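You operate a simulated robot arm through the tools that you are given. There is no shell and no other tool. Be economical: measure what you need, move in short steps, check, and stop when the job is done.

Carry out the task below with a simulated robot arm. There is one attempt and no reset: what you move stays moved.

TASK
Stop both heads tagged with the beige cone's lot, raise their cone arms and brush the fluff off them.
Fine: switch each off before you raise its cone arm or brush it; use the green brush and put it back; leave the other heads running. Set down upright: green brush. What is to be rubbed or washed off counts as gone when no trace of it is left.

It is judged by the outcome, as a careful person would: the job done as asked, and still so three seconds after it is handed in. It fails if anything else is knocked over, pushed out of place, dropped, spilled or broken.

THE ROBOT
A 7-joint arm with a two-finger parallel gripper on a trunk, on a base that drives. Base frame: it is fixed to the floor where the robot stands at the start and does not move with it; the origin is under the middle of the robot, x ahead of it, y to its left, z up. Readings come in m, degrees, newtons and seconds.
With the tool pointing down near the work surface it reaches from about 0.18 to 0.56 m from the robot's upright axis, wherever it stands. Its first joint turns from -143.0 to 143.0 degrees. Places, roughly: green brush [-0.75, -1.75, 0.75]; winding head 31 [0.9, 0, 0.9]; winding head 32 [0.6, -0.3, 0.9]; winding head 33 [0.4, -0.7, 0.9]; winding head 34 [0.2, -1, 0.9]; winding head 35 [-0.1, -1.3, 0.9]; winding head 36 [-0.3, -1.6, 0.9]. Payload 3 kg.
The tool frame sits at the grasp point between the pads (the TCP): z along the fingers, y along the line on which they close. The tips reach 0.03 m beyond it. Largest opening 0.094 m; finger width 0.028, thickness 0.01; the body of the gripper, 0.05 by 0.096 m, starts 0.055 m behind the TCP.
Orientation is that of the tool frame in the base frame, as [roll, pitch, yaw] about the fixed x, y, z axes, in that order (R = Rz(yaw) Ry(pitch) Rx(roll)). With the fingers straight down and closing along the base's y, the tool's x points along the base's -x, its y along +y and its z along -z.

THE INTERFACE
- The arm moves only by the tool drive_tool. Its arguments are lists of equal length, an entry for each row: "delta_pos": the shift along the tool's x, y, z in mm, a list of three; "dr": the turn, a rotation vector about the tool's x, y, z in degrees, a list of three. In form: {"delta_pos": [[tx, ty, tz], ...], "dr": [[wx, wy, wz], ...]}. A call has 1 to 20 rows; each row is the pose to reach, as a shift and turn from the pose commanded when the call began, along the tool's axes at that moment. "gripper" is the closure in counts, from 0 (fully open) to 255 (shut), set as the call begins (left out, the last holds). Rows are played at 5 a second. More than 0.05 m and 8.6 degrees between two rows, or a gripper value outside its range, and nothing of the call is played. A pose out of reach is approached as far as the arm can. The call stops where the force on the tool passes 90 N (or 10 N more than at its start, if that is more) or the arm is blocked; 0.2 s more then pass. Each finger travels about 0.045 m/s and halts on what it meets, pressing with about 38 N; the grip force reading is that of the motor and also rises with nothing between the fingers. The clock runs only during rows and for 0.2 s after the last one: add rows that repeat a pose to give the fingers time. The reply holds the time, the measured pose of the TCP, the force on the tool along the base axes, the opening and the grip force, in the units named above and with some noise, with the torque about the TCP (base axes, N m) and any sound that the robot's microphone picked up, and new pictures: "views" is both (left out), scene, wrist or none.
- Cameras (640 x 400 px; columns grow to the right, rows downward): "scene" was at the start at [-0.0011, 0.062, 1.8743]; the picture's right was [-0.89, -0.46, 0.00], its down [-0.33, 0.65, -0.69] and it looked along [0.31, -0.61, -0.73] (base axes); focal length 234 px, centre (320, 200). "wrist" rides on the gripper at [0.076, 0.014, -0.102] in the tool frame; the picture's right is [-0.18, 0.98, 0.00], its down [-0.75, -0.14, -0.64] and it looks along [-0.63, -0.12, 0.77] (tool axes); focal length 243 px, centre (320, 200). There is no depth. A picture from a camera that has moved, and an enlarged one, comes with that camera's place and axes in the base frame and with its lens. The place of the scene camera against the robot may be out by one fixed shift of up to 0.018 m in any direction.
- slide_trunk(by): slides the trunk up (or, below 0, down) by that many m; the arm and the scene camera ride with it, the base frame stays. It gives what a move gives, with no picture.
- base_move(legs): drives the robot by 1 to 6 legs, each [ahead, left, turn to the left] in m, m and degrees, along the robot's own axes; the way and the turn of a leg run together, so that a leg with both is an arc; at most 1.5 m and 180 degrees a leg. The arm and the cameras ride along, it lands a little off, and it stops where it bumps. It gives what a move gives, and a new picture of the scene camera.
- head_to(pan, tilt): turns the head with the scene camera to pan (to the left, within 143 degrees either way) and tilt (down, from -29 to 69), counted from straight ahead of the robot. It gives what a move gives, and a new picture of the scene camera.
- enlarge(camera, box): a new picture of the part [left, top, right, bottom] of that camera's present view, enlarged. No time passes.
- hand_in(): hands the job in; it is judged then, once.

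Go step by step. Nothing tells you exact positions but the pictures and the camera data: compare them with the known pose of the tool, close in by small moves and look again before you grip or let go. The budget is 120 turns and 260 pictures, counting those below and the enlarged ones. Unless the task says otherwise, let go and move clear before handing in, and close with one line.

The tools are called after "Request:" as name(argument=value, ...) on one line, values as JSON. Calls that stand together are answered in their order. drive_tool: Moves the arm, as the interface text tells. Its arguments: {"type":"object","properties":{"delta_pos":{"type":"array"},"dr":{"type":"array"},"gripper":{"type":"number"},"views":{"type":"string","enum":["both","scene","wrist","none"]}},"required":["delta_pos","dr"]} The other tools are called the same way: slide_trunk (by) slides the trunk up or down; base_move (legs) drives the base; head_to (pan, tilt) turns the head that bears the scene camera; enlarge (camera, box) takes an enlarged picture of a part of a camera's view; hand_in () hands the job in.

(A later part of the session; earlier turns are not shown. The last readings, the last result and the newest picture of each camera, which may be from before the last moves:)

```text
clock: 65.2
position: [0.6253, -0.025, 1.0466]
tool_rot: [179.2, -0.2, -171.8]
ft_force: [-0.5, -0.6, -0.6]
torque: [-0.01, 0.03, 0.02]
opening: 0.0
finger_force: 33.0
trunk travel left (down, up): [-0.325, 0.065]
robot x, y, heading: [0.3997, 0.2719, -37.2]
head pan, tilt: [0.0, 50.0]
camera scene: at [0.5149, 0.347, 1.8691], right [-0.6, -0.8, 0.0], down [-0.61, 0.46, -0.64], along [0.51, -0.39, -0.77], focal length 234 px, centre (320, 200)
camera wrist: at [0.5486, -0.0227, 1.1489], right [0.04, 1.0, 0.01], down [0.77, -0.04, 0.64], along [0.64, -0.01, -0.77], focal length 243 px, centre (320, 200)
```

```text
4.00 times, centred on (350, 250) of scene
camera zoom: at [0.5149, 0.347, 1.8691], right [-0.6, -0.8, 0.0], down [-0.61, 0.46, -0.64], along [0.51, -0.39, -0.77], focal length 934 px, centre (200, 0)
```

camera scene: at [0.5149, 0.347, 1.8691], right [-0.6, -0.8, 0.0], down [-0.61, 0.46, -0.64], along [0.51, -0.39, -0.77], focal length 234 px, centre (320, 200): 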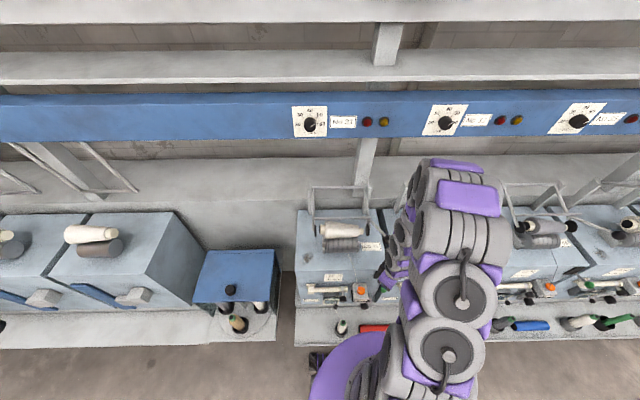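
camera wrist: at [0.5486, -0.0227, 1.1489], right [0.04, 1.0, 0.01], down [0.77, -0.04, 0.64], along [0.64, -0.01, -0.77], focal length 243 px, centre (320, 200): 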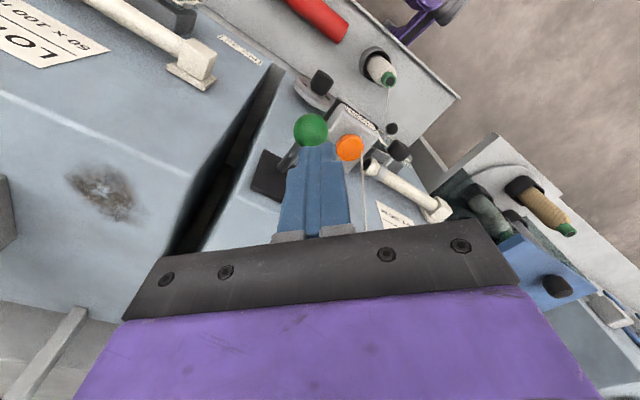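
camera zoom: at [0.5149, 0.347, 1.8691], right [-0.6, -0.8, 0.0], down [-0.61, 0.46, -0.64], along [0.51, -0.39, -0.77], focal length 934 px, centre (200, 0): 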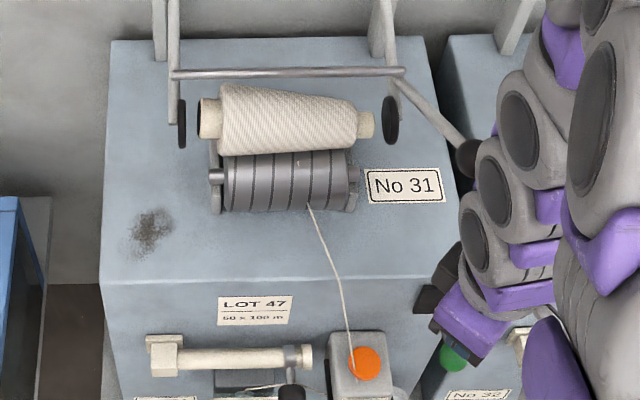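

Aligned over the lever ball of 31. Press down to the same depth as before.

Request:
drive_tool(delta_pos=[[0, -3, 20], [0, -3, 35], [0, -3, 45], [0, -3, 55], [0, -3, 65], [0, -3, 73], [0, -3, 77]], dr=[[0, 0, 0], [0, 0, 0], [0, 0, 0], [0, 0, 0], [0, 0, 0], [0, 0, 0], [0, 0, 0]], views="wrist")

Request:
drive_tool(delta_pos=[[0, 0, -40], [0, 0, -80]], dr=[[0, 0, 0], [0, 0, 0]], views="wrist")

Request:
enlarge(camera="scene", box=[270, 200, 430, 300])

```text
clock: 66.8
position: [0.6249, -0.0262, 0.9718]
tool_rot: [179.2, -0.3, -171.7]
ft_force: [-2.5, -1.8, 36.4]
torque: [-0.25, -0.03, -0.06]
opening: 0.0
finger_force: 32.9
trunk travel left (down, up): [-0.325, 0.065]
robot x, y, heading: [0.4008, 0.2718, -37.4]
head pan, tilt: [0.0, 50.0]
camera wrist: at [0.5487, -0.0232, 1.0736], right [0.04, 1.0, 0.01], down [0.77, -0.04, 0.64], along [0.64, -0.02, -0.77], focal length 243 px, centre (320, 200)
```

wrist: 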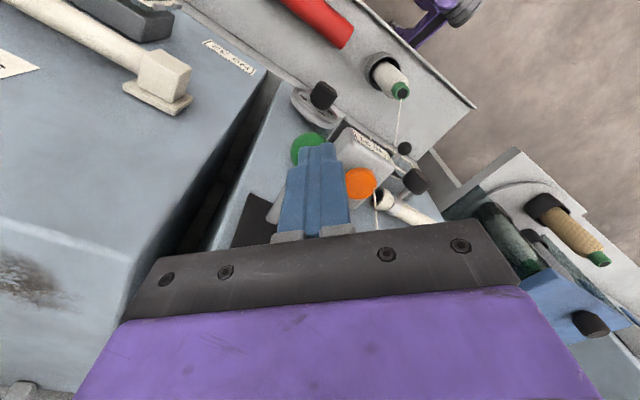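

```text
clock: 67.4
position: [0.6248, -0.0252, 1.0524]
tool_rot: [179.1, -0.3, -171.7]
ft_force: [-0.1, 0.1, -0.2]
torque: [-0.03, 0.02, 0.0]
opening: 0.0001
finger_force: 33.7
trunk travel left (down, up): [-0.325, 0.065]
robot x, y, heading: [0.4013, 0.2685, -37.1]
head pan, tilt: [0.0, 50.0]
camera wrist: at [0.5496, -0.0236, 1.1554], right [0.04, 1.0, 0.01], down [0.77, -0.04, 0.63], along [0.63, -0.01, -0.77], focal length 243 px, centre (320, 200)
```

wrist: 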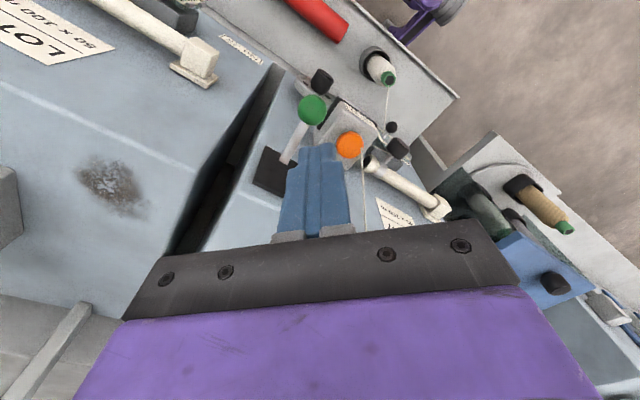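

```text
4.00 times, centred on (350, 250) of scene
camera zoom: at [0.5141, 0.3484, 1.8691], right [-0.6, -0.8, 0.0], down [-0.61, 0.46, -0.64], along [0.51, -0.39, -0.77], focal length 934 px, centre (200, 0)
```

zoom: 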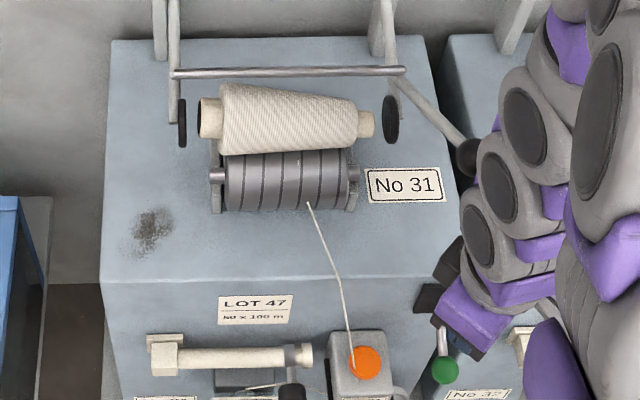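

Head 31 is switched off too. Now rise, open, and hover over the cone-arm ball of 31.

Request:
drive_tool(delta_pos=[[0, 0, -45], [0, 0, -90], [0, 0, -135], [0, 0, -180], [0, 0, -215], [-25, -22, -215], [-50, -45, -215], [-73, -67, -215], [-73, -67, -215], [-73, -67, -175]], dr=[[0, 0, 0], [0, 0, 0], [0, 0, 0], [0, 0, 0], [0, 0, 0], [0, 0, 0], [0, 0, 0], [0, 0, 0], [0, 0, 0], [0, 0, 0]], gripper=0, views="wrist")

```text
clock: 69.6
position: [0.7105, -0.0877, 1.2237]
tool_rot: [178.8, -0.4, -171.6]
ft_force: [0.5, 0.1, 0.3]
torque: [0.0, -0.03, 0.01]
opening: 0.0938
finger_force: 0.2
trunk travel left (down, up): [-0.325, 0.065]
robot x, y, heading: [0.3994, 0.2679, -37.2]
head pan, tilt: [0.0, 50.0]
camera wrist: at [0.6344, -0.085, 1.3264], right [0.04, 1.0, 0.02], down [0.77, -0.04, 0.63], along [0.63, -0.01, -0.77], focal length 243 px, centre (320, 200)
```

wrist: 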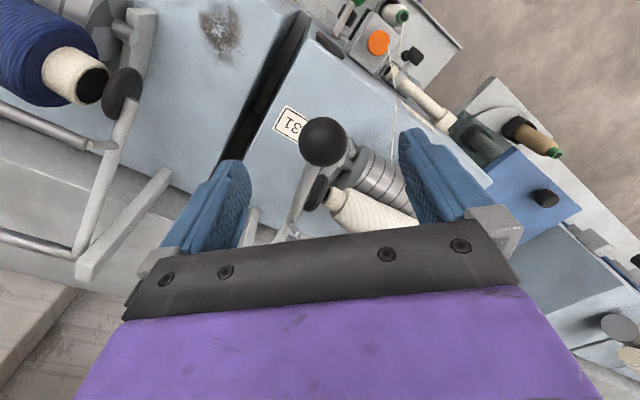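

Request:
drive_tool(delta_pos=[[0, 5, 15], [0, 5, 30], [0, 5, 45], [0, 5, 58], [0, 5, 60]], dr=[[0, 0, 0], [0, 0, 0], [0, 0, 0], [0, 0, 0], [0, 0, 0]], views="wrist")

```text
clock: 70.8
position: [0.7076, -0.0794, 1.1644]
tool_rot: [179.1, -0.3, -171.7]
ft_force: [-0.5, 0.1, -0.3]
torque: [0.05, -0.02, 0.02]
opening: 0.094
finger_force: 0.0
trunk travel left (down, up): [-0.325, 0.065]
robot x, y, heading: [0.3999, 0.2694, -37.1]
head pan, tilt: [0.0, 50.0]
camera wrist: at [0.6321, -0.0776, 1.2673], right [0.04, 1.0, 0.01], down [0.77, -0.04, 0.64], along [0.64, -0.01, -0.77], focal length 243 px, centre (320, 200)
```

wrist: 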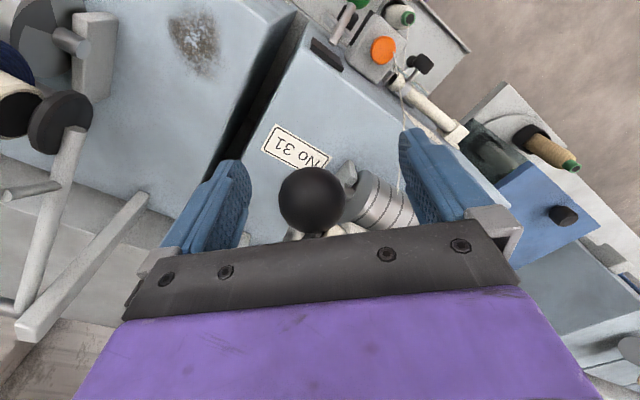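

Request:
drive_tool(delta_pos=[[2, -4, -6], [2, -4, -6], [2, -4, -6], [2, -4, -6], [2, -4, -6], [2, -4, -6]], dr=[[0, 0, 0], [0, 0, 0], [0, 0, 0], [0, 0, 0], [0, 0, 0], [0, 0, 0]], gripper=255, views="wrist")

```text
clock: 72.2
position: [0.7059, -0.0841, 1.1707]
tool_rot: [179.1, -0.4, -171.7]
ft_force: [-1.1, 0.6, -0.4]
torque: [-0.02, -0.02, -0.07]
opening: 0.0315
finger_force: 45.3
trunk travel left (down, up): [-0.325, 0.065]
robot x, y, heading: [0.4, 0.2705, -37.3]
head pan, tilt: [0.0, 50.0]
camera wrist: at [0.6305, -0.0821, 1.2725], right [0.04, 1.0, 0.01], down [0.77, -0.04, 0.63], along [0.63, -0.01, -0.77], focal length 243 px, centre (320, 200)
```

wrist: 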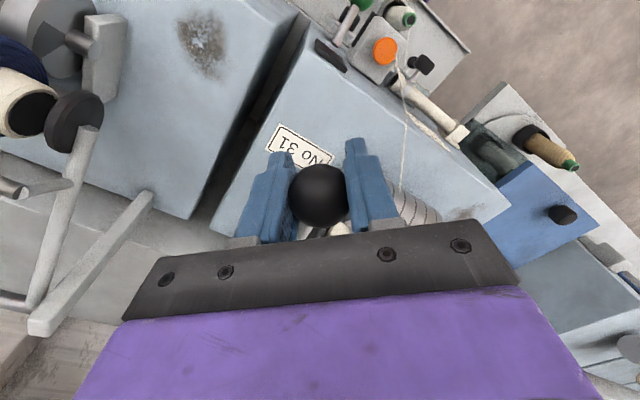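

Clean grip with no side load. I'll swing the arm up along the path learned at head 34.

Request:
drive_tool(delta_pos=[[0, 0, -12], [-1, -1, -24], [-2, -2, -36], [-4, -4, -49], [-7, -7, -62], [-10, -10, -75], [-14, -14, -88], [-19, -20, -102], [-25, -26, -116]], dr=[[0, 0, 0], [0, 0, 0], [0, 0, 0], [0, 0, 0], [0, 0, 0], [0, 0, 0], [0, 0, 0], [0, 0, 0], [0, 0, 0]], views="none")

```text
clock: 74.2
position: [0.7363, -0.1032, 1.2868]
tool_rot: [179.2, -0.4, -171.7]
ft_force: [-14.9, 16.7, 6.3]
torque: [0.15, 0.92, 0.07]
opening: 0.0321
finger_force: 44.9
trunk travel left (down, up): [-0.325, 0.065]
robot x, y, heading: [0.4031, 0.2707, -37.1]
head pan, tilt: [0.0, 50.0]
```

Request:
drive_tool(delta_pos=[[-4, -4, -17], [-12, -12, -35], [-20, -21, -49], [-30, -31, -63], [-41, -42, -76], [-52, -53, -87], [-62, -63, -96]], dr=[[0, 0, 0], [0, 0, 0], [0, 0, 0], [0, 0, 0], [0, 0, 0], [0, 0, 0], [0, 0, 0]], views="scene")

Request:
enlarge(camera="scene", box=[270, 140, 430, 240])

```text
clock: 75.8
position: [0.8083, -0.158, 1.3815]
tool_rot: [179.3, -0.2, -171.7]
ft_force: [1.2, 20.1, 13.5]
torque: [-0.36, 0.91, -0.1]
opening: 0.0324
finger_force: 44.7
trunk travel left (down, up): [-0.325, 0.065]
robot x, y, heading: [0.4041, 0.2676, -37.3]
head pan, tilt: [0.0, 50.0]
camera scene: at [0.5188, 0.3605, 1.8684], right [-0.6, -0.8, 0.01], down [-0.61, 0.46, -0.64], along [0.51, -0.39, -0.77], focal length 234 px, centre (320, 200)
```

scene: 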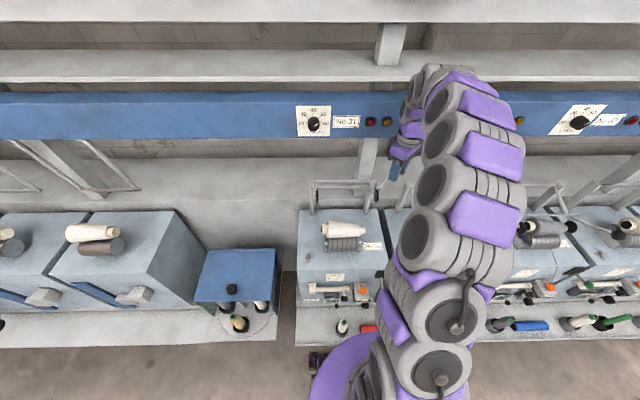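

```text
4.00 times, centred on (350, 190) of scene
camera zoom: at [0.5188, 0.3605, 1.8684], right [-0.6, -0.8, 0.01], down [-0.61, 0.46, -0.64], along [0.51, -0.39, -0.77], focal length 934 px, centre (200, 240)
```

zoom: 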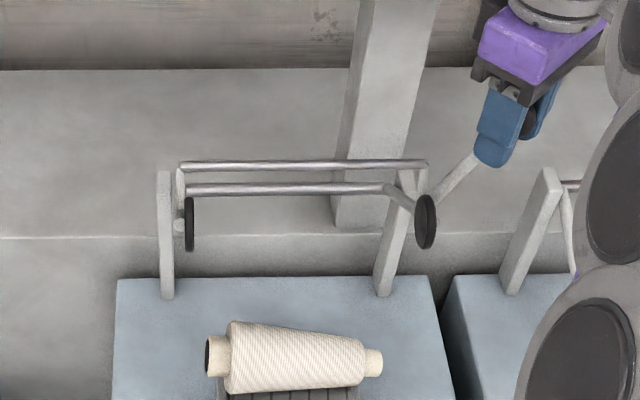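

Nearly there; push the last bit to the stop.

Request:
drive_tool(delta_pos=[[-6, -7, -5], [-12, -14, -8], [-18, -20, -11]], dr=[[0, 0, 0], [0, 0, 0], [0, 0, 0]], views="none")

Request:
enlarge(camera="scene", box=[270, 140, 430, 240])

```text
clock: 76.6
position: [0.8233, -0.1686, 1.3906]
tool_rot: [178.9, -0.7, -171.6]
ft_force: [-26.7, 50.7, -21.1]
torque: [-0.09, -0.61, 0.25]
opening: 0.0326
finger_force: 45.0
trunk travel left (down, up): [-0.325, 0.065]
robot x, y, heading: [0.3999, 0.2724, -37.1]
head pan, tilt: [0.0, 50.0]
```

```text
4.00 times, centred on (350, 190) of scene
camera zoom: at [0.5141, 0.3687, 1.8675], right [-0.6, -0.8, 0.01], down [-0.61, 0.46, -0.65], along [0.51, -0.4, -0.76], focal length 934 px, centre (200, 240)
```

zoom: 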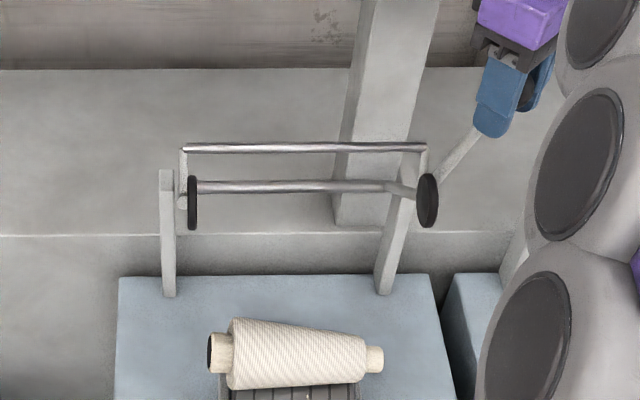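

At the stop, same position as 34. Unload and release carefully.

Request:
drive_tool(delta_pos=[[3, 3, 0], [3, 3, 0], [3, 3, 0]], dr=[[0, 0, 0], [0, 0, 0], [0, 0, 0]], gripper=130, views="wrist")

Request:
drive_tool(delta_pos=[[0, 0, 0], [0, 0, 0], [0, 0, 0], [0, 0, -30], [10, 10, -70], [30, 30, -75], [60, 60, -80], [90, 90, -80], [120, 120, -80], [150, 150, -80]], dr=[[0, 0, 0], [0, 0, 0], [0, 0, 0], [0, 0, 0], [0, 0, 0], [0, 0, 0], [0, 0, 0], [0, 0, 0], [0, 0, 0], [0, 0, 0]], gripper=0)

Request:
enlarge(camera="scene", box=[260, 140, 440, 300])

```text
clock: 77.4
position: [0.8256, -0.1773, 1.3908]
tool_rot: [179.2, -0.4, -171.7]
ft_force: [-4.0, 8.8, 2.9]
torque: [0.02, -0.02, 0.08]
opening: 0.051
finger_force: 4.1
trunk travel left (down, up): [-0.325, 0.065]
robot x, y, heading: [0.4012, 0.2649, -37.2]
head pan, tilt: [0.0, 50.0]
camera wrist: at [0.7495, -0.1746, 1.4926], right [0.04, 1.0, 0.01], down [0.77, -0.04, 0.64], along [0.64, -0.02, -0.77], focal length 243 px, centre (320, 200)
```

wrist: 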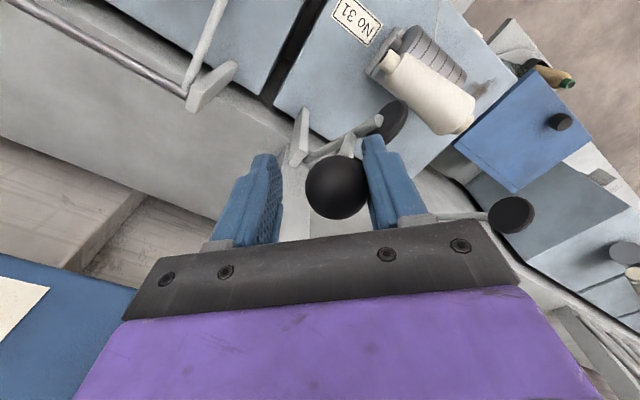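

```text
clock: 79.6
position: [0.6513, -0.0481, 1.4739]
tool_rot: [179.2, -0.1, -171.7]
ft_force: [0.2, -0.4, -0.6]
torque: [0.02, 0.0, -0.02]
opening: 0.0937
finger_force: 0.0
trunk travel left (down, up): [-0.325, 0.065]
robot x, y, heading: [0.3973, 0.2694, -37.1]
head pan, tilt: [0.0, 50.0]
camera scene: at [0.511, 0.3502, 1.8692], right [-0.6, -0.8, 0.0], down [-0.61, 0.46, -0.64], along [0.51, -0.39, -0.77], focal length 234 px, centre (320, 200)
camera wrist: at [0.5751, -0.046, 1.5762], right [0.04, 1.0, 0.01], down [0.77, -0.04, 0.64], along [0.64, -0.02, -0.77], focal length 243 px, centre (320, 200)
```

scene: 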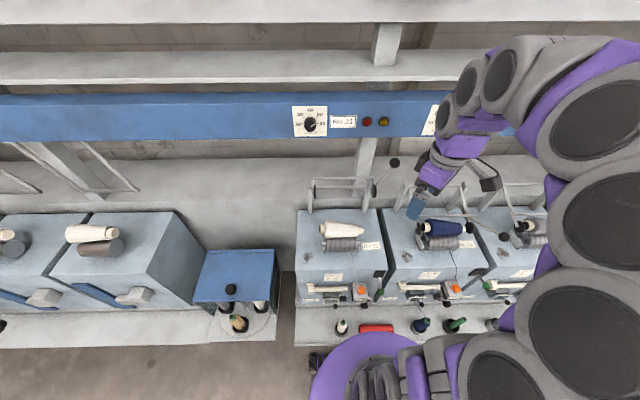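
wrist: 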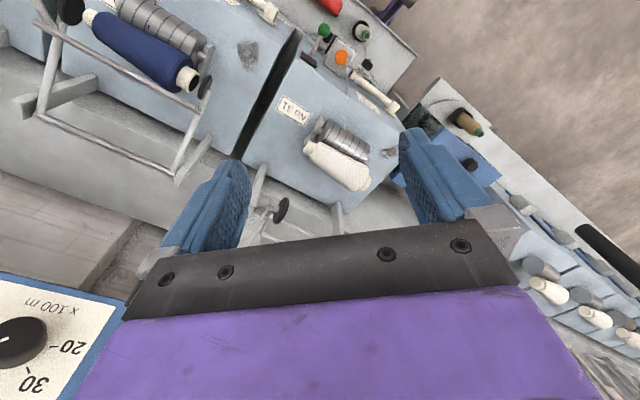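

```text
2.50 times, centred on (350, 220) of scene
camera zoom: at [0.511, 0.3502, 1.8692], right [-0.6, -0.8, 0.0], down [-0.61, 0.46, -0.64], along [0.51, -0.39, -0.77], focal length 584 px, centre (245, 150)
```

zoom: 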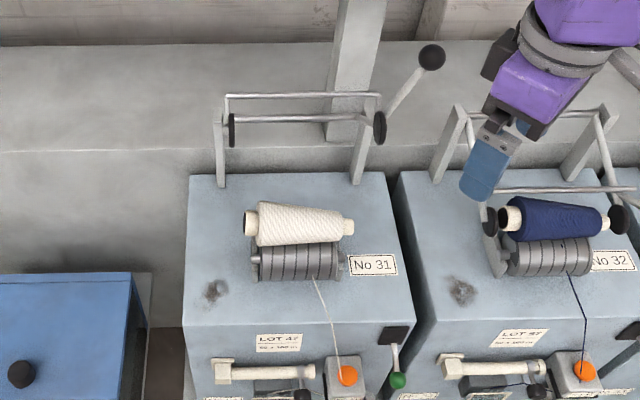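

Both cone arms are raised and both switches down. Now drive to the blue cabinet on the right end for the green brush.

Request:
base_move(legs=[[-0.17, 0, 0], [0, -1.2, 0], [0, -1.05, 0]])

Request:
drive_tool(delta_pos=[[0, 0, 0], [0, 0, 0], [0, 0, 0], [0, 0, 0], [0, 0, 0]], dr=[[0, 0, 0], [0, 0, 0], [0, 0, 0], [0, 0, 0], [0, 0, 0]])

Request:
enlarge(camera="wrist", box=[160, 0, 480, 200])

```text
clock: 91.8
position: [-0.8378, -1.7543, 1.4741]
tool_rot: [179.2, -0.5, -171.3]
ft_force: [-0.5, 0.1, -0.7]
torque: [0.01, 0.02, 0.02]
opening: 0.0939
finger_force: 0.1
trunk travel left (down, up): [-0.325, 0.065]
robot x, y, heading: [-1.0958, -1.4392, -36.9]
head pan, tilt: [0.0, 50.0]
camera scene: at [-0.9816, -1.359, 1.8689], right [-0.6, -0.8, 0.0], down [-0.61, 0.46, -0.64], along [0.51, -0.39, -0.77], focal length 234 px, centre (320, 200)
```

scene: 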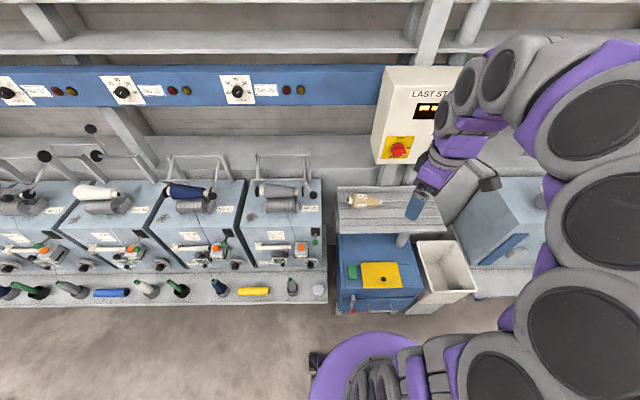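

```text
clock: 93.0
position: [-0.8394, -1.7556, 1.4737]
tool_rot: [179.2, -0.4, -171.2]
ft_force: [-0.8, -1.0, 0.5]
torque: [-0.01, 0.0, 0.0]
opening: 0.094
finger_force: 0.1
trunk travel left (down, up): [-0.325, 0.065]
robot x, y, heading: [-1.0933, -1.442, -36.9]
head pan, tilt: [0.0, 50.0]
camera scene: at [-0.9822, -1.3599, 1.869], right [-0.6, -0.8, 0.0], down [-0.61, 0.46, -0.64], along [0.51, -0.39, -0.77], focal length 234 px, centre (320, 200)
camera wrist: at [-0.9155, -1.7538, 1.5759], right [0.03, 1.0, 0.01], down [0.77, -0.03, 0.63], along [0.63, -0.01, -0.77], focal length 243 px, centre (320, 200)
```

scene: 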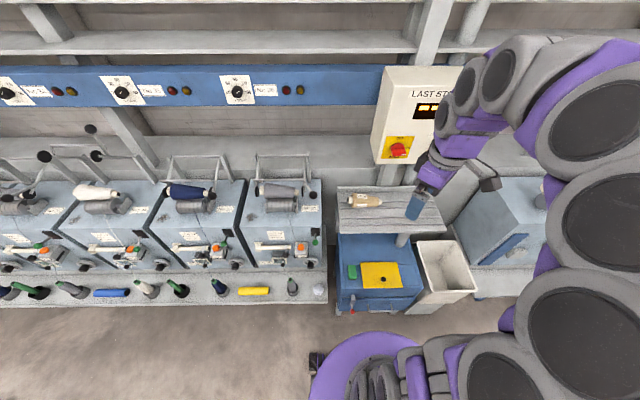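
wrist: 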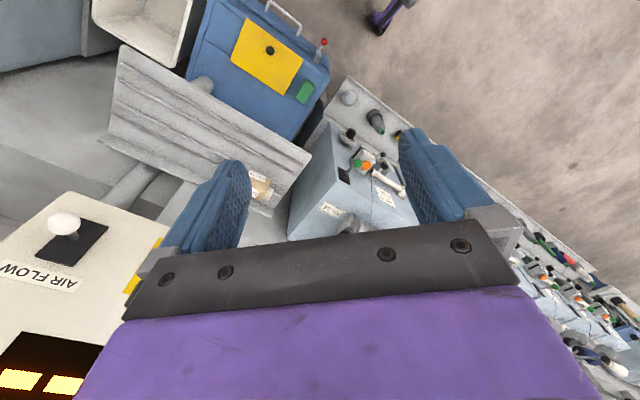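

```text
2.00 times, centred on (320, 100) of wrist
camera zoom: at [-0.9155, -1.7538, 1.5759], right [0.03, 1.0, 0.01], down [0.77, -0.03, 0.63], along [0.63, -0.01, -0.77], focal length 485 px, centre (320, 400)
```

zoom: 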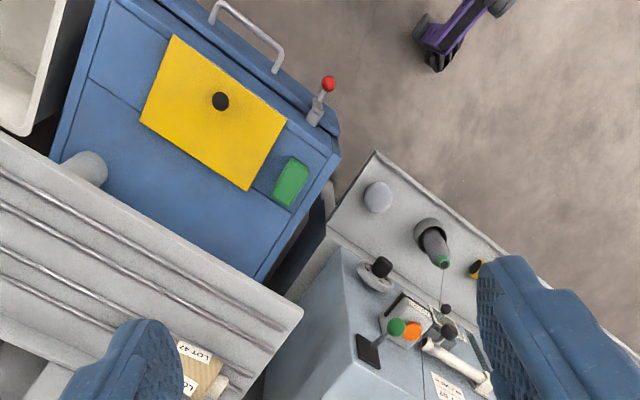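

The brush lies beside the yellow sheet. The white panel has a "LAST STO…" display, which may confirm my switching; let me look.

Request:
enlarge(camera="scene", box=[360, 60, 460, 170])

Request:
enlarge(camera="wrist", box=[0, 190, 170, 400])

Request:
enlarge(camera="scene", box=[320, 220, 440, 320])

```text
3.64 times, centred on (410, 115) of scene
camera zoom: at [-0.9822, -1.3599, 1.869], right [-0.6, -0.8, 0.0], down [-0.61, 0.46, -0.64], along [0.51, -0.39, -0.77], focal length 849 px, centre (-7, 509)
```

zoom: 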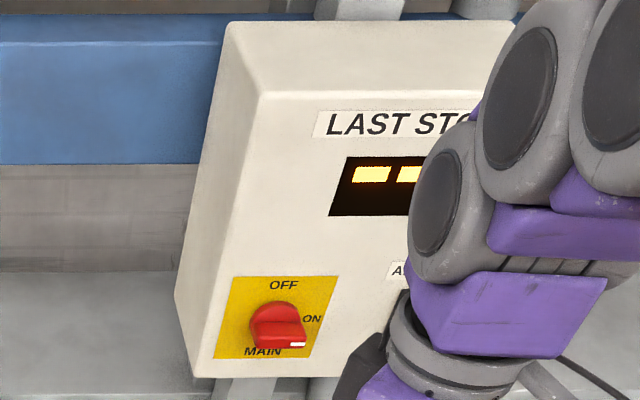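

```text
1.90 times, centred on (85, 295) of wrist
camera zoom: at [-0.9155, -1.7538, 1.5759], right [0.03, 1.0, 0.01], down [0.77, -0.03, 0.63], along [0.63, -0.01, -0.77], focal length 462 px, centre (768, 19)
```

zoom: 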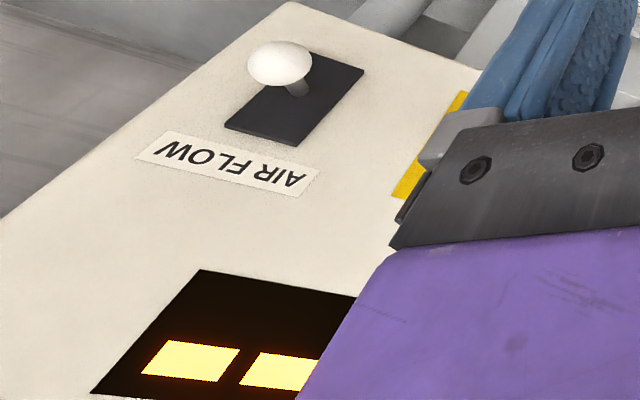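

```text
4.00 times, centred on (380, 270) of scene
camera zoom: at [-0.9822, -1.3599, 1.869], right [-0.6, -0.8, 0.0], down [-0.61, 0.46, -0.64], along [0.51, -0.39, -0.77], focal length 934 px, centre (80, -80)
```

zoom: 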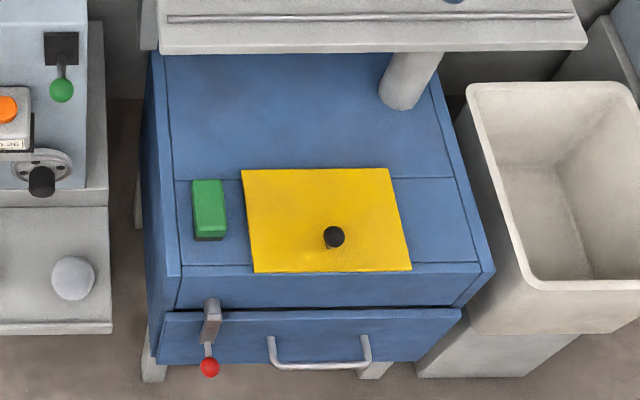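

The brush is a small green block (~4×8 cm) at about (−0.688, −1.797, 0.71). I'll nudge 5 cm closer, and square the hand to it.

Request:
base_move(legs=[[0.05, -0.02, 0]])

Request:
drive_tool(delta_pos=[[0, 0, 20], [0, 0, 50], [0, 0, 90], [0, 0, 130], [0, 0, 170], [0, 0, 210], [0, 0, 250], [0, 0, 290], [0, 0, 330], [0, 0, 370]], dr=[[0, 0, 7.6], [0, 0, 15.2], [0, 0, 22.8], [0, 0, 30.4], [0, 0, 38], [0, 0, 45.7], [0, 0, 45.7], [0, 0, 45.7], [0, 0, 45.7], [0, 0, 45.7]])

Request:
enlarge(camera="scene", box=[380, 70, 480, 180])

```text
clock: 94.0
position: [-0.8055, -1.7938, 1.475]
tool_rot: [179.4, -0.7, -171.2]
ft_force: [-0.5, 0.1, 0.0]
torque: [0.01, 0.02, 0.01]
opening: 0.094
finger_force: 0.1
trunk travel left (down, up): [-0.325, 0.065]
robot x, y, heading: [-1.0663, -1.4825, -36.5]
head pan, tilt: [0.0, 50.0]
camera scene: at [-0.9537, -1.4043, 1.8689], right [-0.6, -0.8, 0.0], down [-0.61, 0.46, -0.64], along [0.51, -0.38, -0.77], focal length 234 px, centre (320, 200)
```

scene: 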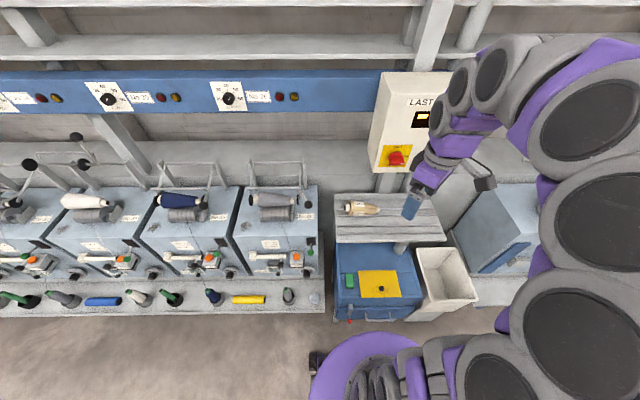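

```text
clock: 96.2
position: [-0.812, -1.7925, 1.104]
tool_rot: [180.0, -0.9, 143.1]
ft_force: [0.1, 0.0, 0.4]
torque: [0.0, -0.02, 0.01]
opening: 0.0942
finger_force: 0.0
trunk travel left (down, up): [-0.325, 0.065]
robot x, y, heading: [-1.07, -1.4841, -36.8]
head pan, tilt: [0.0, 50.0]
camera scene: at [-0.9518, -1.4063, 1.8688], right [-0.6, -0.8, 0.0], down [-0.62, 0.46, -0.64], along [0.51, -0.38, -0.77], focal length 234 px, centre (320, 200)
camera wrist: at [-0.862, -1.7365, 1.2061], right [0.74, 0.68, 0.0], down [0.53, -0.57, 0.63], along [0.42, -0.47, -0.78], focal length 243 px, centre (320, 200)
```

scene: 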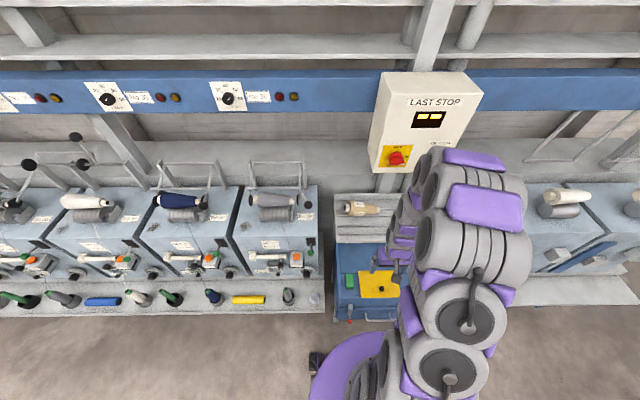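
wrist: 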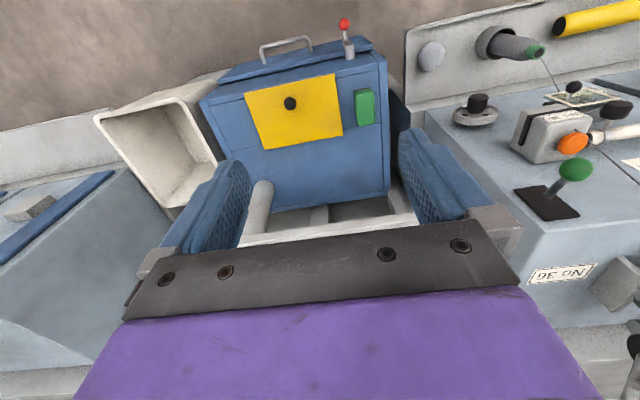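

```text
3.64 times, centred on (430, 125) of scene
camera zoom: at [-0.9518, -1.4063, 1.8688], right [-0.6, -0.8, 0.0], down [-0.62, 0.46, -0.64], along [0.51, -0.38, -0.77], focal length 849 px, centre (-80, 473)
```

zoom: 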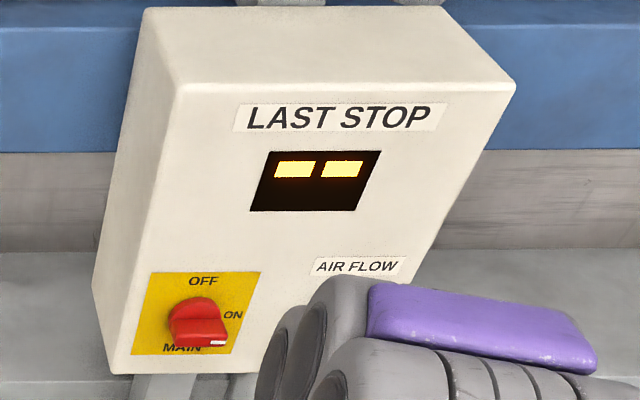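

Brush confirmed at (−0.690, −1.797). The plank edge is ~10 cm behind it, so a vertical approach clears. Moving over it.

Request:
drive_tool(delta_pos=[[-25, 17, 0], [-50, 35, 0], [-75, 52, 20], [-100, 70, 60], [-100, 70, 105], [-100, 70, 150], [-100, 70, 195], [-100, 70, 240], [-100, 70, 280], [-100, 70, 280]], dr=[[0, 0, 0], [0, 0, 0], [0, 0, 0], [0, 0, 0], [0, 0, 0], [0, 0, 0], [0, 0, 0], [0, 0, 0], [0, 0, 0], [0, 0, 0]])

Request:
enlarge(camera="wrist", box=[200, 60, 440, 240])

```text
refused: row 4 steps farther than a row can; nothing moved
```

```text
2.22 times, centred on (320, 150) of wrist
camera zoom: at [-0.862, -1.7365, 1.2061], right [0.74, 0.68, 0.0], down [0.53, -0.57, 0.63], along [0.42, -0.47, -0.78], focal length 539 px, centre (320, 311)
```

zoom: 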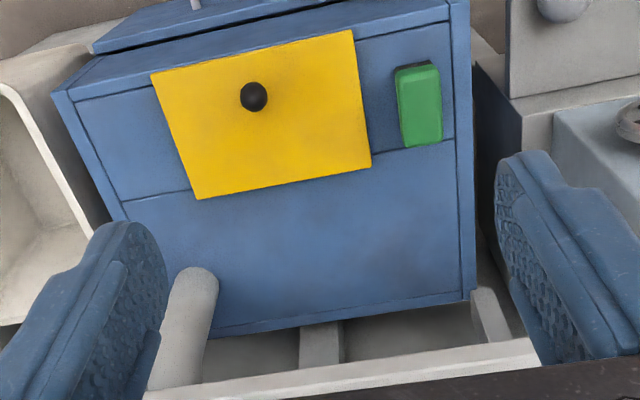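

One row stepped too far; replaying with smaller steps.

Request:
drive_tool(delta_pos=[[-25, 17, 0], [-50, 35, 0], [-75, 52, 10], [-100, 70, 30], [-100, 70, 75], [-100, 70, 120], [-100, 70, 165], [-100, 70, 210], [-100, 70, 250], [-100, 70, 280], [-100, 70, 280]], dr=[[0, 0, 0], [0, 0, 0], [0, 0, 0], [0, 0, 0], [0, 0, 0], [0, 0, 0], [0, 0, 0], [0, 0, 0], [0, 0, 0], [0, 0, 0], [0, 0, 0]])

Request:
enlarge(camera="wrist", box=[200, 60, 440, 240])

```text
clock: 98.6
position: [-0.6933, -1.7927, 0.8222]
tool_rot: [-179.9, -0.9, 143.2]
ft_force: [0.6, -1.0, 1.0]
torque: [-0.02, -0.03, 0.01]
opening: 0.0939
finger_force: 0.1
trunk travel left (down, up): [-0.325, 0.065]
robot x, y, heading: [-1.068, -1.4842, -37.2]
head pan, tilt: [0.0, 50.0]
camera scene: at [-0.953, -1.4058, 1.869], right [-0.6, -0.8, 0.0], down [-0.62, 0.46, -0.64], along [0.51, -0.38, -0.77], focal length 234 px, centre (320, 200)
camera wrist: at [-0.7442, -1.7369, 0.9244], right [0.74, 0.68, 0.0], down [0.53, -0.57, 0.63], along [0.43, -0.47, -0.78], focal length 243 px, centre (320, 200)
```

scene: 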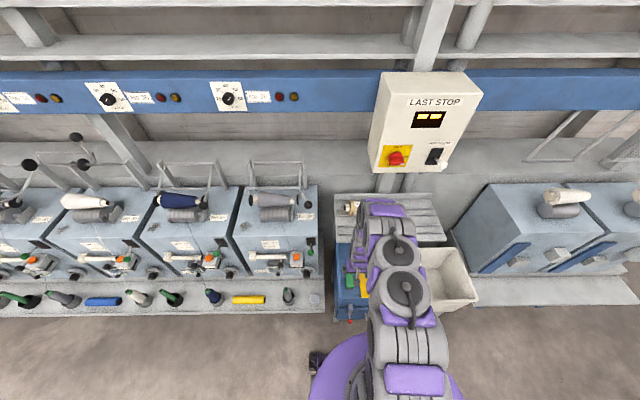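
wrist: 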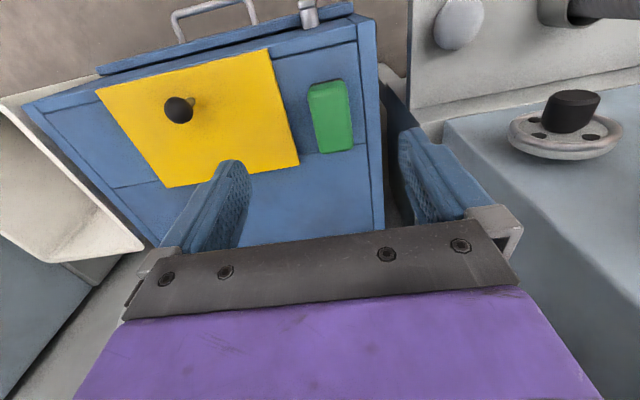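

```text
2.22 times, centred on (320, 150) of wrist
camera zoom: at [-0.7442, -1.7369, 0.9244], right [0.74, 0.68, 0.0], down [0.53, -0.57, 0.63], along [0.43, -0.47, -0.78], focal length 539 px, centre (320, 311)
```

zoom: 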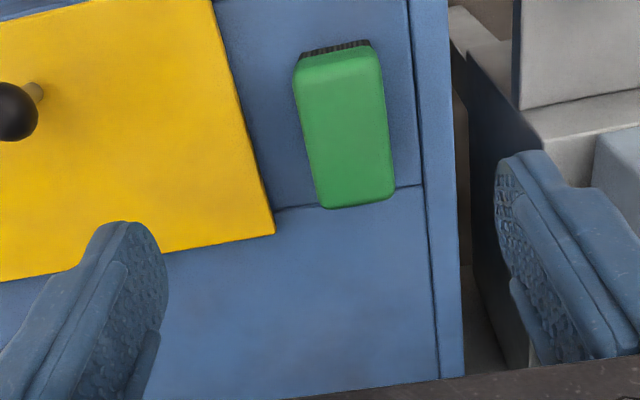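

Adjust over the brush and descend further.

Request:
drive_tool(delta_pos=[[-15, 7, 0], [-15, 7, 30], [-15, 7, 60], [-15, 7, 60]], dr=[[0, 0, 0], [0, 0, 0], [0, 0, 0], [0, 0, 0]], views="wrist")

Request:
enlarge(camera="scene", box=[380, 70, 480, 180])

```text
clock: 99.6
position: [-0.6765, -1.7935, 0.764]
tool_rot: [-180.0, -0.8, 143.2]
ft_force: [0.4, 0.3, 0.0]
torque: [-0.03, -0.02, 0.03]
opening: 0.0938
finger_force: 0.1
trunk travel left (down, up): [-0.325, 0.065]
robot x, y, heading: [-1.0717, -1.4863, -36.7]
head pan, tilt: [0.0, 50.0]
camera wrist: at [-0.7275, -1.7369, 0.8647], right [0.74, 0.68, 0.0], down [0.53, -0.57, 0.63], along [0.42, -0.47, -0.78], focal length 243 px, centre (320, 200)
```

wrist: 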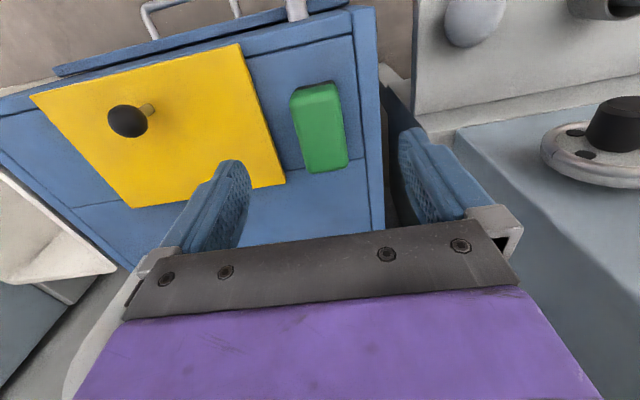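

```text
3.64 times, centred on (430, 125) of scene
camera zoom: at [-0.9525, -1.4055, 1.869], right [-0.6, -0.8, 0.0], down [-0.62, 0.46, -0.64], along [0.51, -0.38, -0.77], focal length 849 px, centre (-80, 473)
```

zoom: 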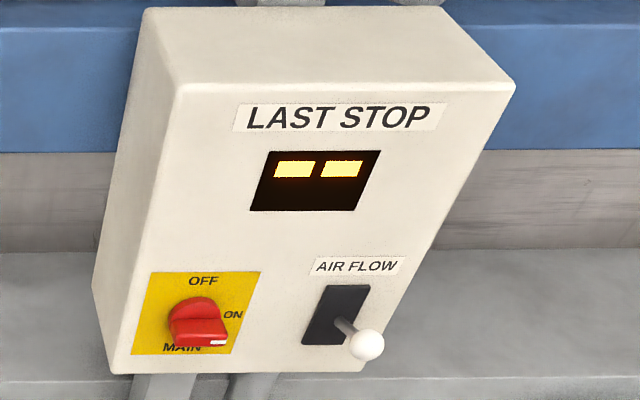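

The brush top is around z≈0.66. Descend to 0.69 with a small correction, and check.

Request:
drive_tool(delta_pos=[[-7, -2, 20], [-7, -2, 45], [-7, -2, 70], [-7, -2, 70]], dr=[[0, 0, 0], [0, 0, 0], [0, 0, 0], [0, 0, 0]])

Request:
enlarge(camera="wrist", box=[200, 60, 440, 240])

Request:
enlarge(camera="scene", box=[320, 220, 440, 320])

```text
clock: 100.6
position: [-0.6699, -1.8012, 0.7063]
tool_rot: [-179.9, -0.8, 143.2]
ft_force: [-0.3, 0.7, -0.6]
torque: [-0.01, 0.04, -0.03]
opening: 0.0938
finger_force: 0.1
out of reach, approached as far as the arm can: row 3, 4
trunk travel left (down, up): [-0.325, 0.065]
robot x, y, heading: [-1.065, -1.487, -36.6]
head pan, tilt: [0.0, 50.0]
camera scene: at [-0.9525, -1.4059, 1.869], right [-0.6, -0.8, 0.0], down [-0.62, 0.46, -0.64], along [0.51, -0.38, -0.77], focal length 234 px, centre (320, 200)
camera wrist: at [-0.7216, -1.7449, 0.8077], right [0.74, 0.68, 0.0], down [0.53, -0.57, 0.63], along [0.42, -0.47, -0.78], focal length 243 px, centre (320, 200)
```

scene: 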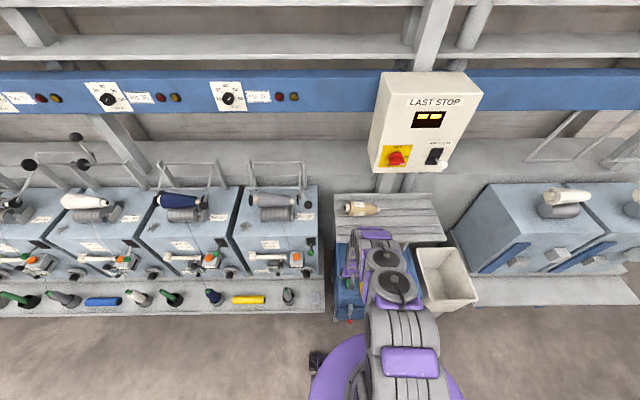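
wrist: 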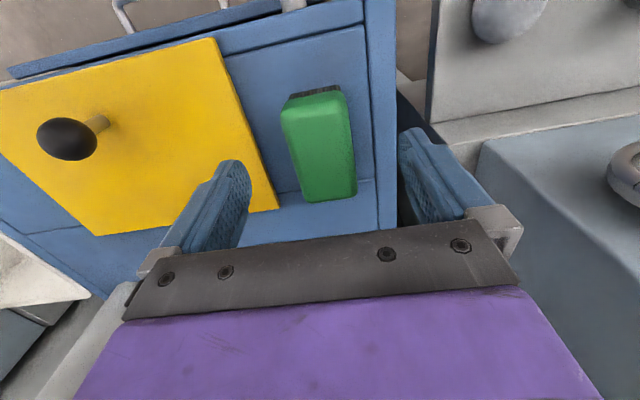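

```text
2.22 times, centred on (320, 150) of wrist
camera zoom: at [-0.7216, -1.7449, 0.8077], right [0.74, 0.68, 0.0], down [0.53, -0.57, 0.63], along [0.42, -0.47, -0.78], focal length 539 px, centre (320, 311)
```

zoom: 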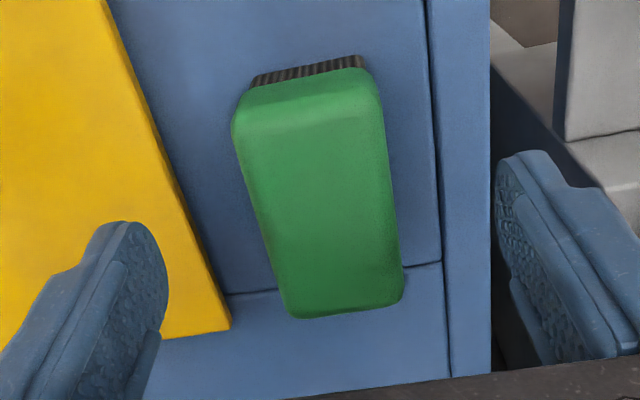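

```text
4.00 times, centred on (380, 270) of scene
camera zoom: at [-0.9525, -1.4059, 1.869], right [-0.6, -0.8, 0.0], down [-0.62, 0.46, -0.64], along [0.51, -0.38, -0.77], focal length 934 px, centre (80, -80)
```

zoom: 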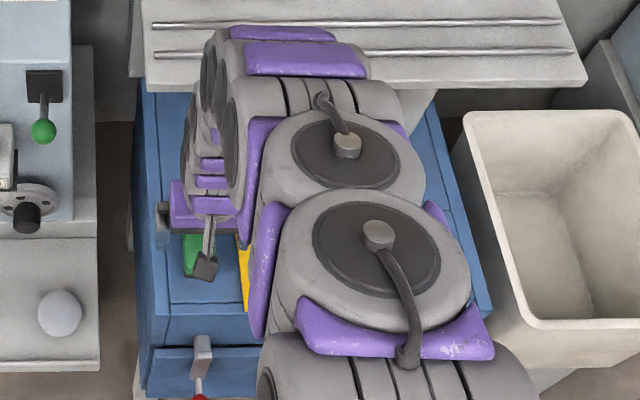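

Out of reach downward, so I'll raise the hand a bit and lower the trunk by 0.12 m.

Request:
drive_tool(delta_pos=[[0, 0, -40], [0, 0, -80], [0, 0, -100]], dr=[[0, 0, 0], [0, 0, 0], [0, 0, 0]], views="none")

Request:
slide_trunk(by=-0.12)

Request:
drive_tool(delta_pos=[[0, 0, 0], [0, 0, 0], [0, 0, 0]], dr=[[0, 0, 0], [0, 0, 0], [0, 0, 0]])

Request:
enlarge(camera="wrist", box=[200, 60, 440, 240])

```text
clock: 101.4
position: [-0.6679, -1.8037, 0.8063]
tool_rot: [179.9, -0.9, 143.2]
ft_force: [-0.1, -0.3, 0.3]
torque: [-0.04, 0.04, 0.03]
opening: 0.0939
finger_force: 0.0
trunk travel left (down, up): [-0.325, 0.065]
robot x, y, heading: [-1.0689, -1.4877, -36.7]
head pan, tilt: [0.0, 50.0]
```

```text
clock: 102.9
position: [-0.6676, -1.8038, 0.686]
tool_rot: [180.0, -0.9, 143.2]
ft_force: [0.2, 0.1, 0.4]
torque: [-0.01, -0.05, -0.01]
opening: 0.0938
finger_force: 0.1
trunk travel left (down, up): [-0.205, 0.185]
robot x, y, heading: [-1.0651, -1.4815, -36.6]
head pan, tilt: [0.0, 50.0]
```

```text
clock: 103.7
position: [-0.6682, -1.8038, 0.6846]
tool_rot: [180.0, -1.0, 143.1]
ft_force: [-0.3, 0.1, 0.7]
torque: [0.0, 0.03, 0.03]
opening: 0.0942
finger_force: 0.0
trunk travel left (down, up): [-0.205, 0.185]
robot x, y, heading: [-1.0677, -1.4838, -36.6]
head pan, tilt: [0.0, 50.0]
camera scene: at [-0.9527, -1.4057, 1.7489], right [-0.6, -0.8, 0.0], down [-0.62, 0.46, -0.64], along [0.51, -0.38, -0.77], focal length 234 px, centre (320, 200)
camera wrist: at [-0.7183, -1.7471, 0.788], right [0.74, 0.68, 0.0], down [0.53, -0.57, 0.63], along [0.42, -0.47, -0.78], focal length 243 px, centre (320, 200)
```

scene: 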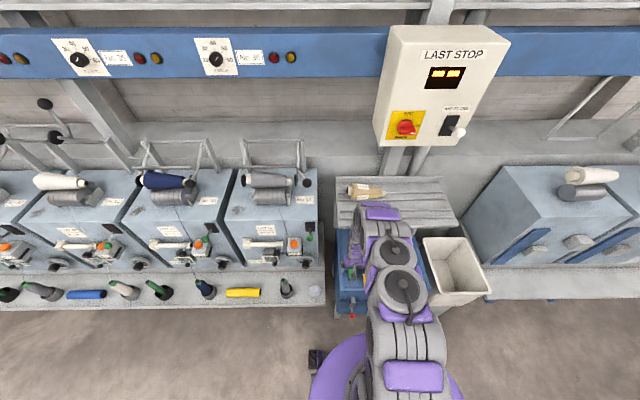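
wrist: 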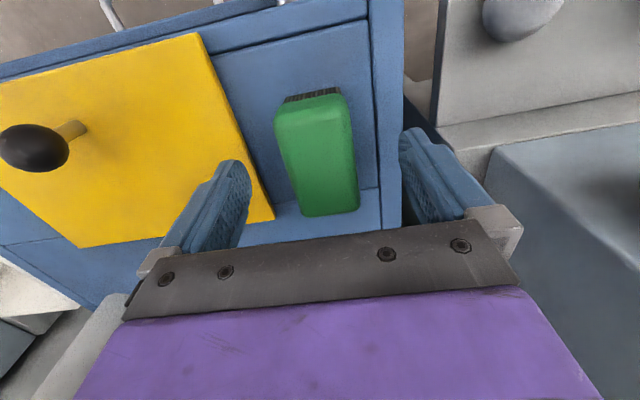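

```text
2.22 times, centred on (320, 150) of wrist
camera zoom: at [-0.7183, -1.7471, 0.788], right [0.74, 0.68, 0.0], down [0.53, -0.57, 0.63], along [0.42, -0.47, -0.78], focal length 539 px, centre (320, 311)
```

zoom: 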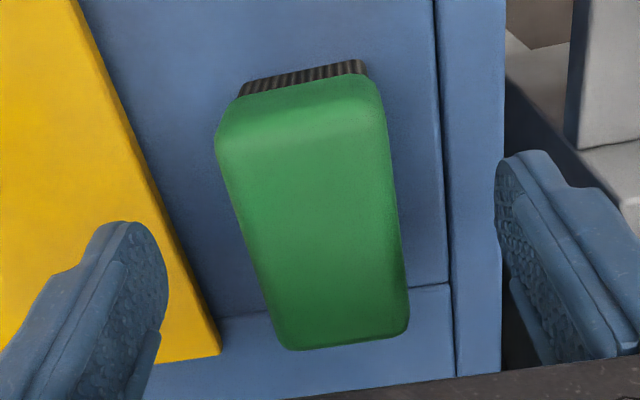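

I'll narrow the fingers (to keep clear of the yellow sheet), correct a few mm and descend a bit.

Request:
drive_tool(delta_pos=[[-4, -3, 0], [-4, -3, 10], [-4, -3, 20], [-4, -3, 30], [-4, -3, 30]], dr=[[0, 0, 0], [0, 0, 0], [0, 0, 0], [0, 0, 0], [0, 0, 0]], gripper=80, views="wrist")

Request:
enlarge(camera="wrist", box=[200, 80, 440, 260])

```text
clock: 104.9
position: [-0.6655, -1.8093, 0.6561]
tool_rot: [180.0, -0.9, 143.2]
ft_force: [-0.2, 1.0, 0.5]
torque: [-0.01, 0.0, 0.0]
opening: 0.0647
finger_force: 0.1
trunk travel left (down, up): [-0.205, 0.185]
robot x, y, heading: [-1.0685, -1.4838, -37.0]
head pan, tilt: [0.0, 50.0]
camera wrist: at [-0.7167, -1.7517, 0.7582], right [0.74, 0.68, 0.0], down [0.53, -0.57, 0.63], along [0.42, -0.47, -0.78], focal length 243 px, centre (320, 200)
```

wrist: 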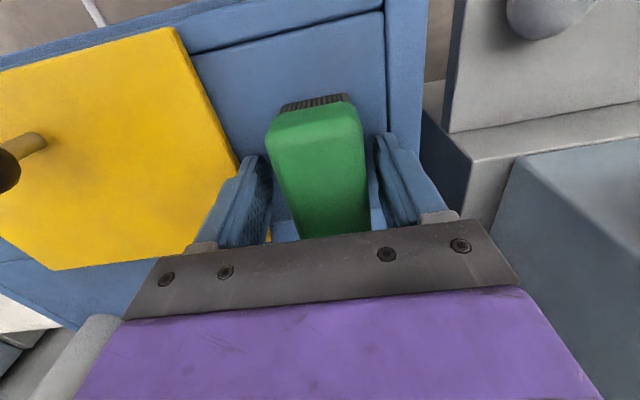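

```text
2.22 times, centred on (320, 170) of wrist
camera zoom: at [-0.7167, -1.7517, 0.7582], right [0.74, 0.68, 0.0], down [0.53, -0.57, 0.63], along [0.42, -0.47, -0.78], focal length 539 px, centre (320, 267)
```

zoom: 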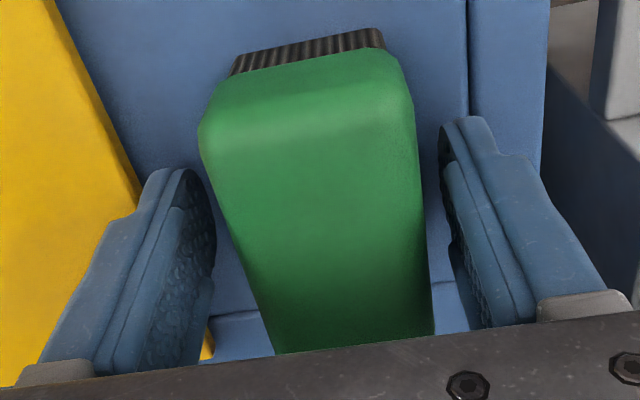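

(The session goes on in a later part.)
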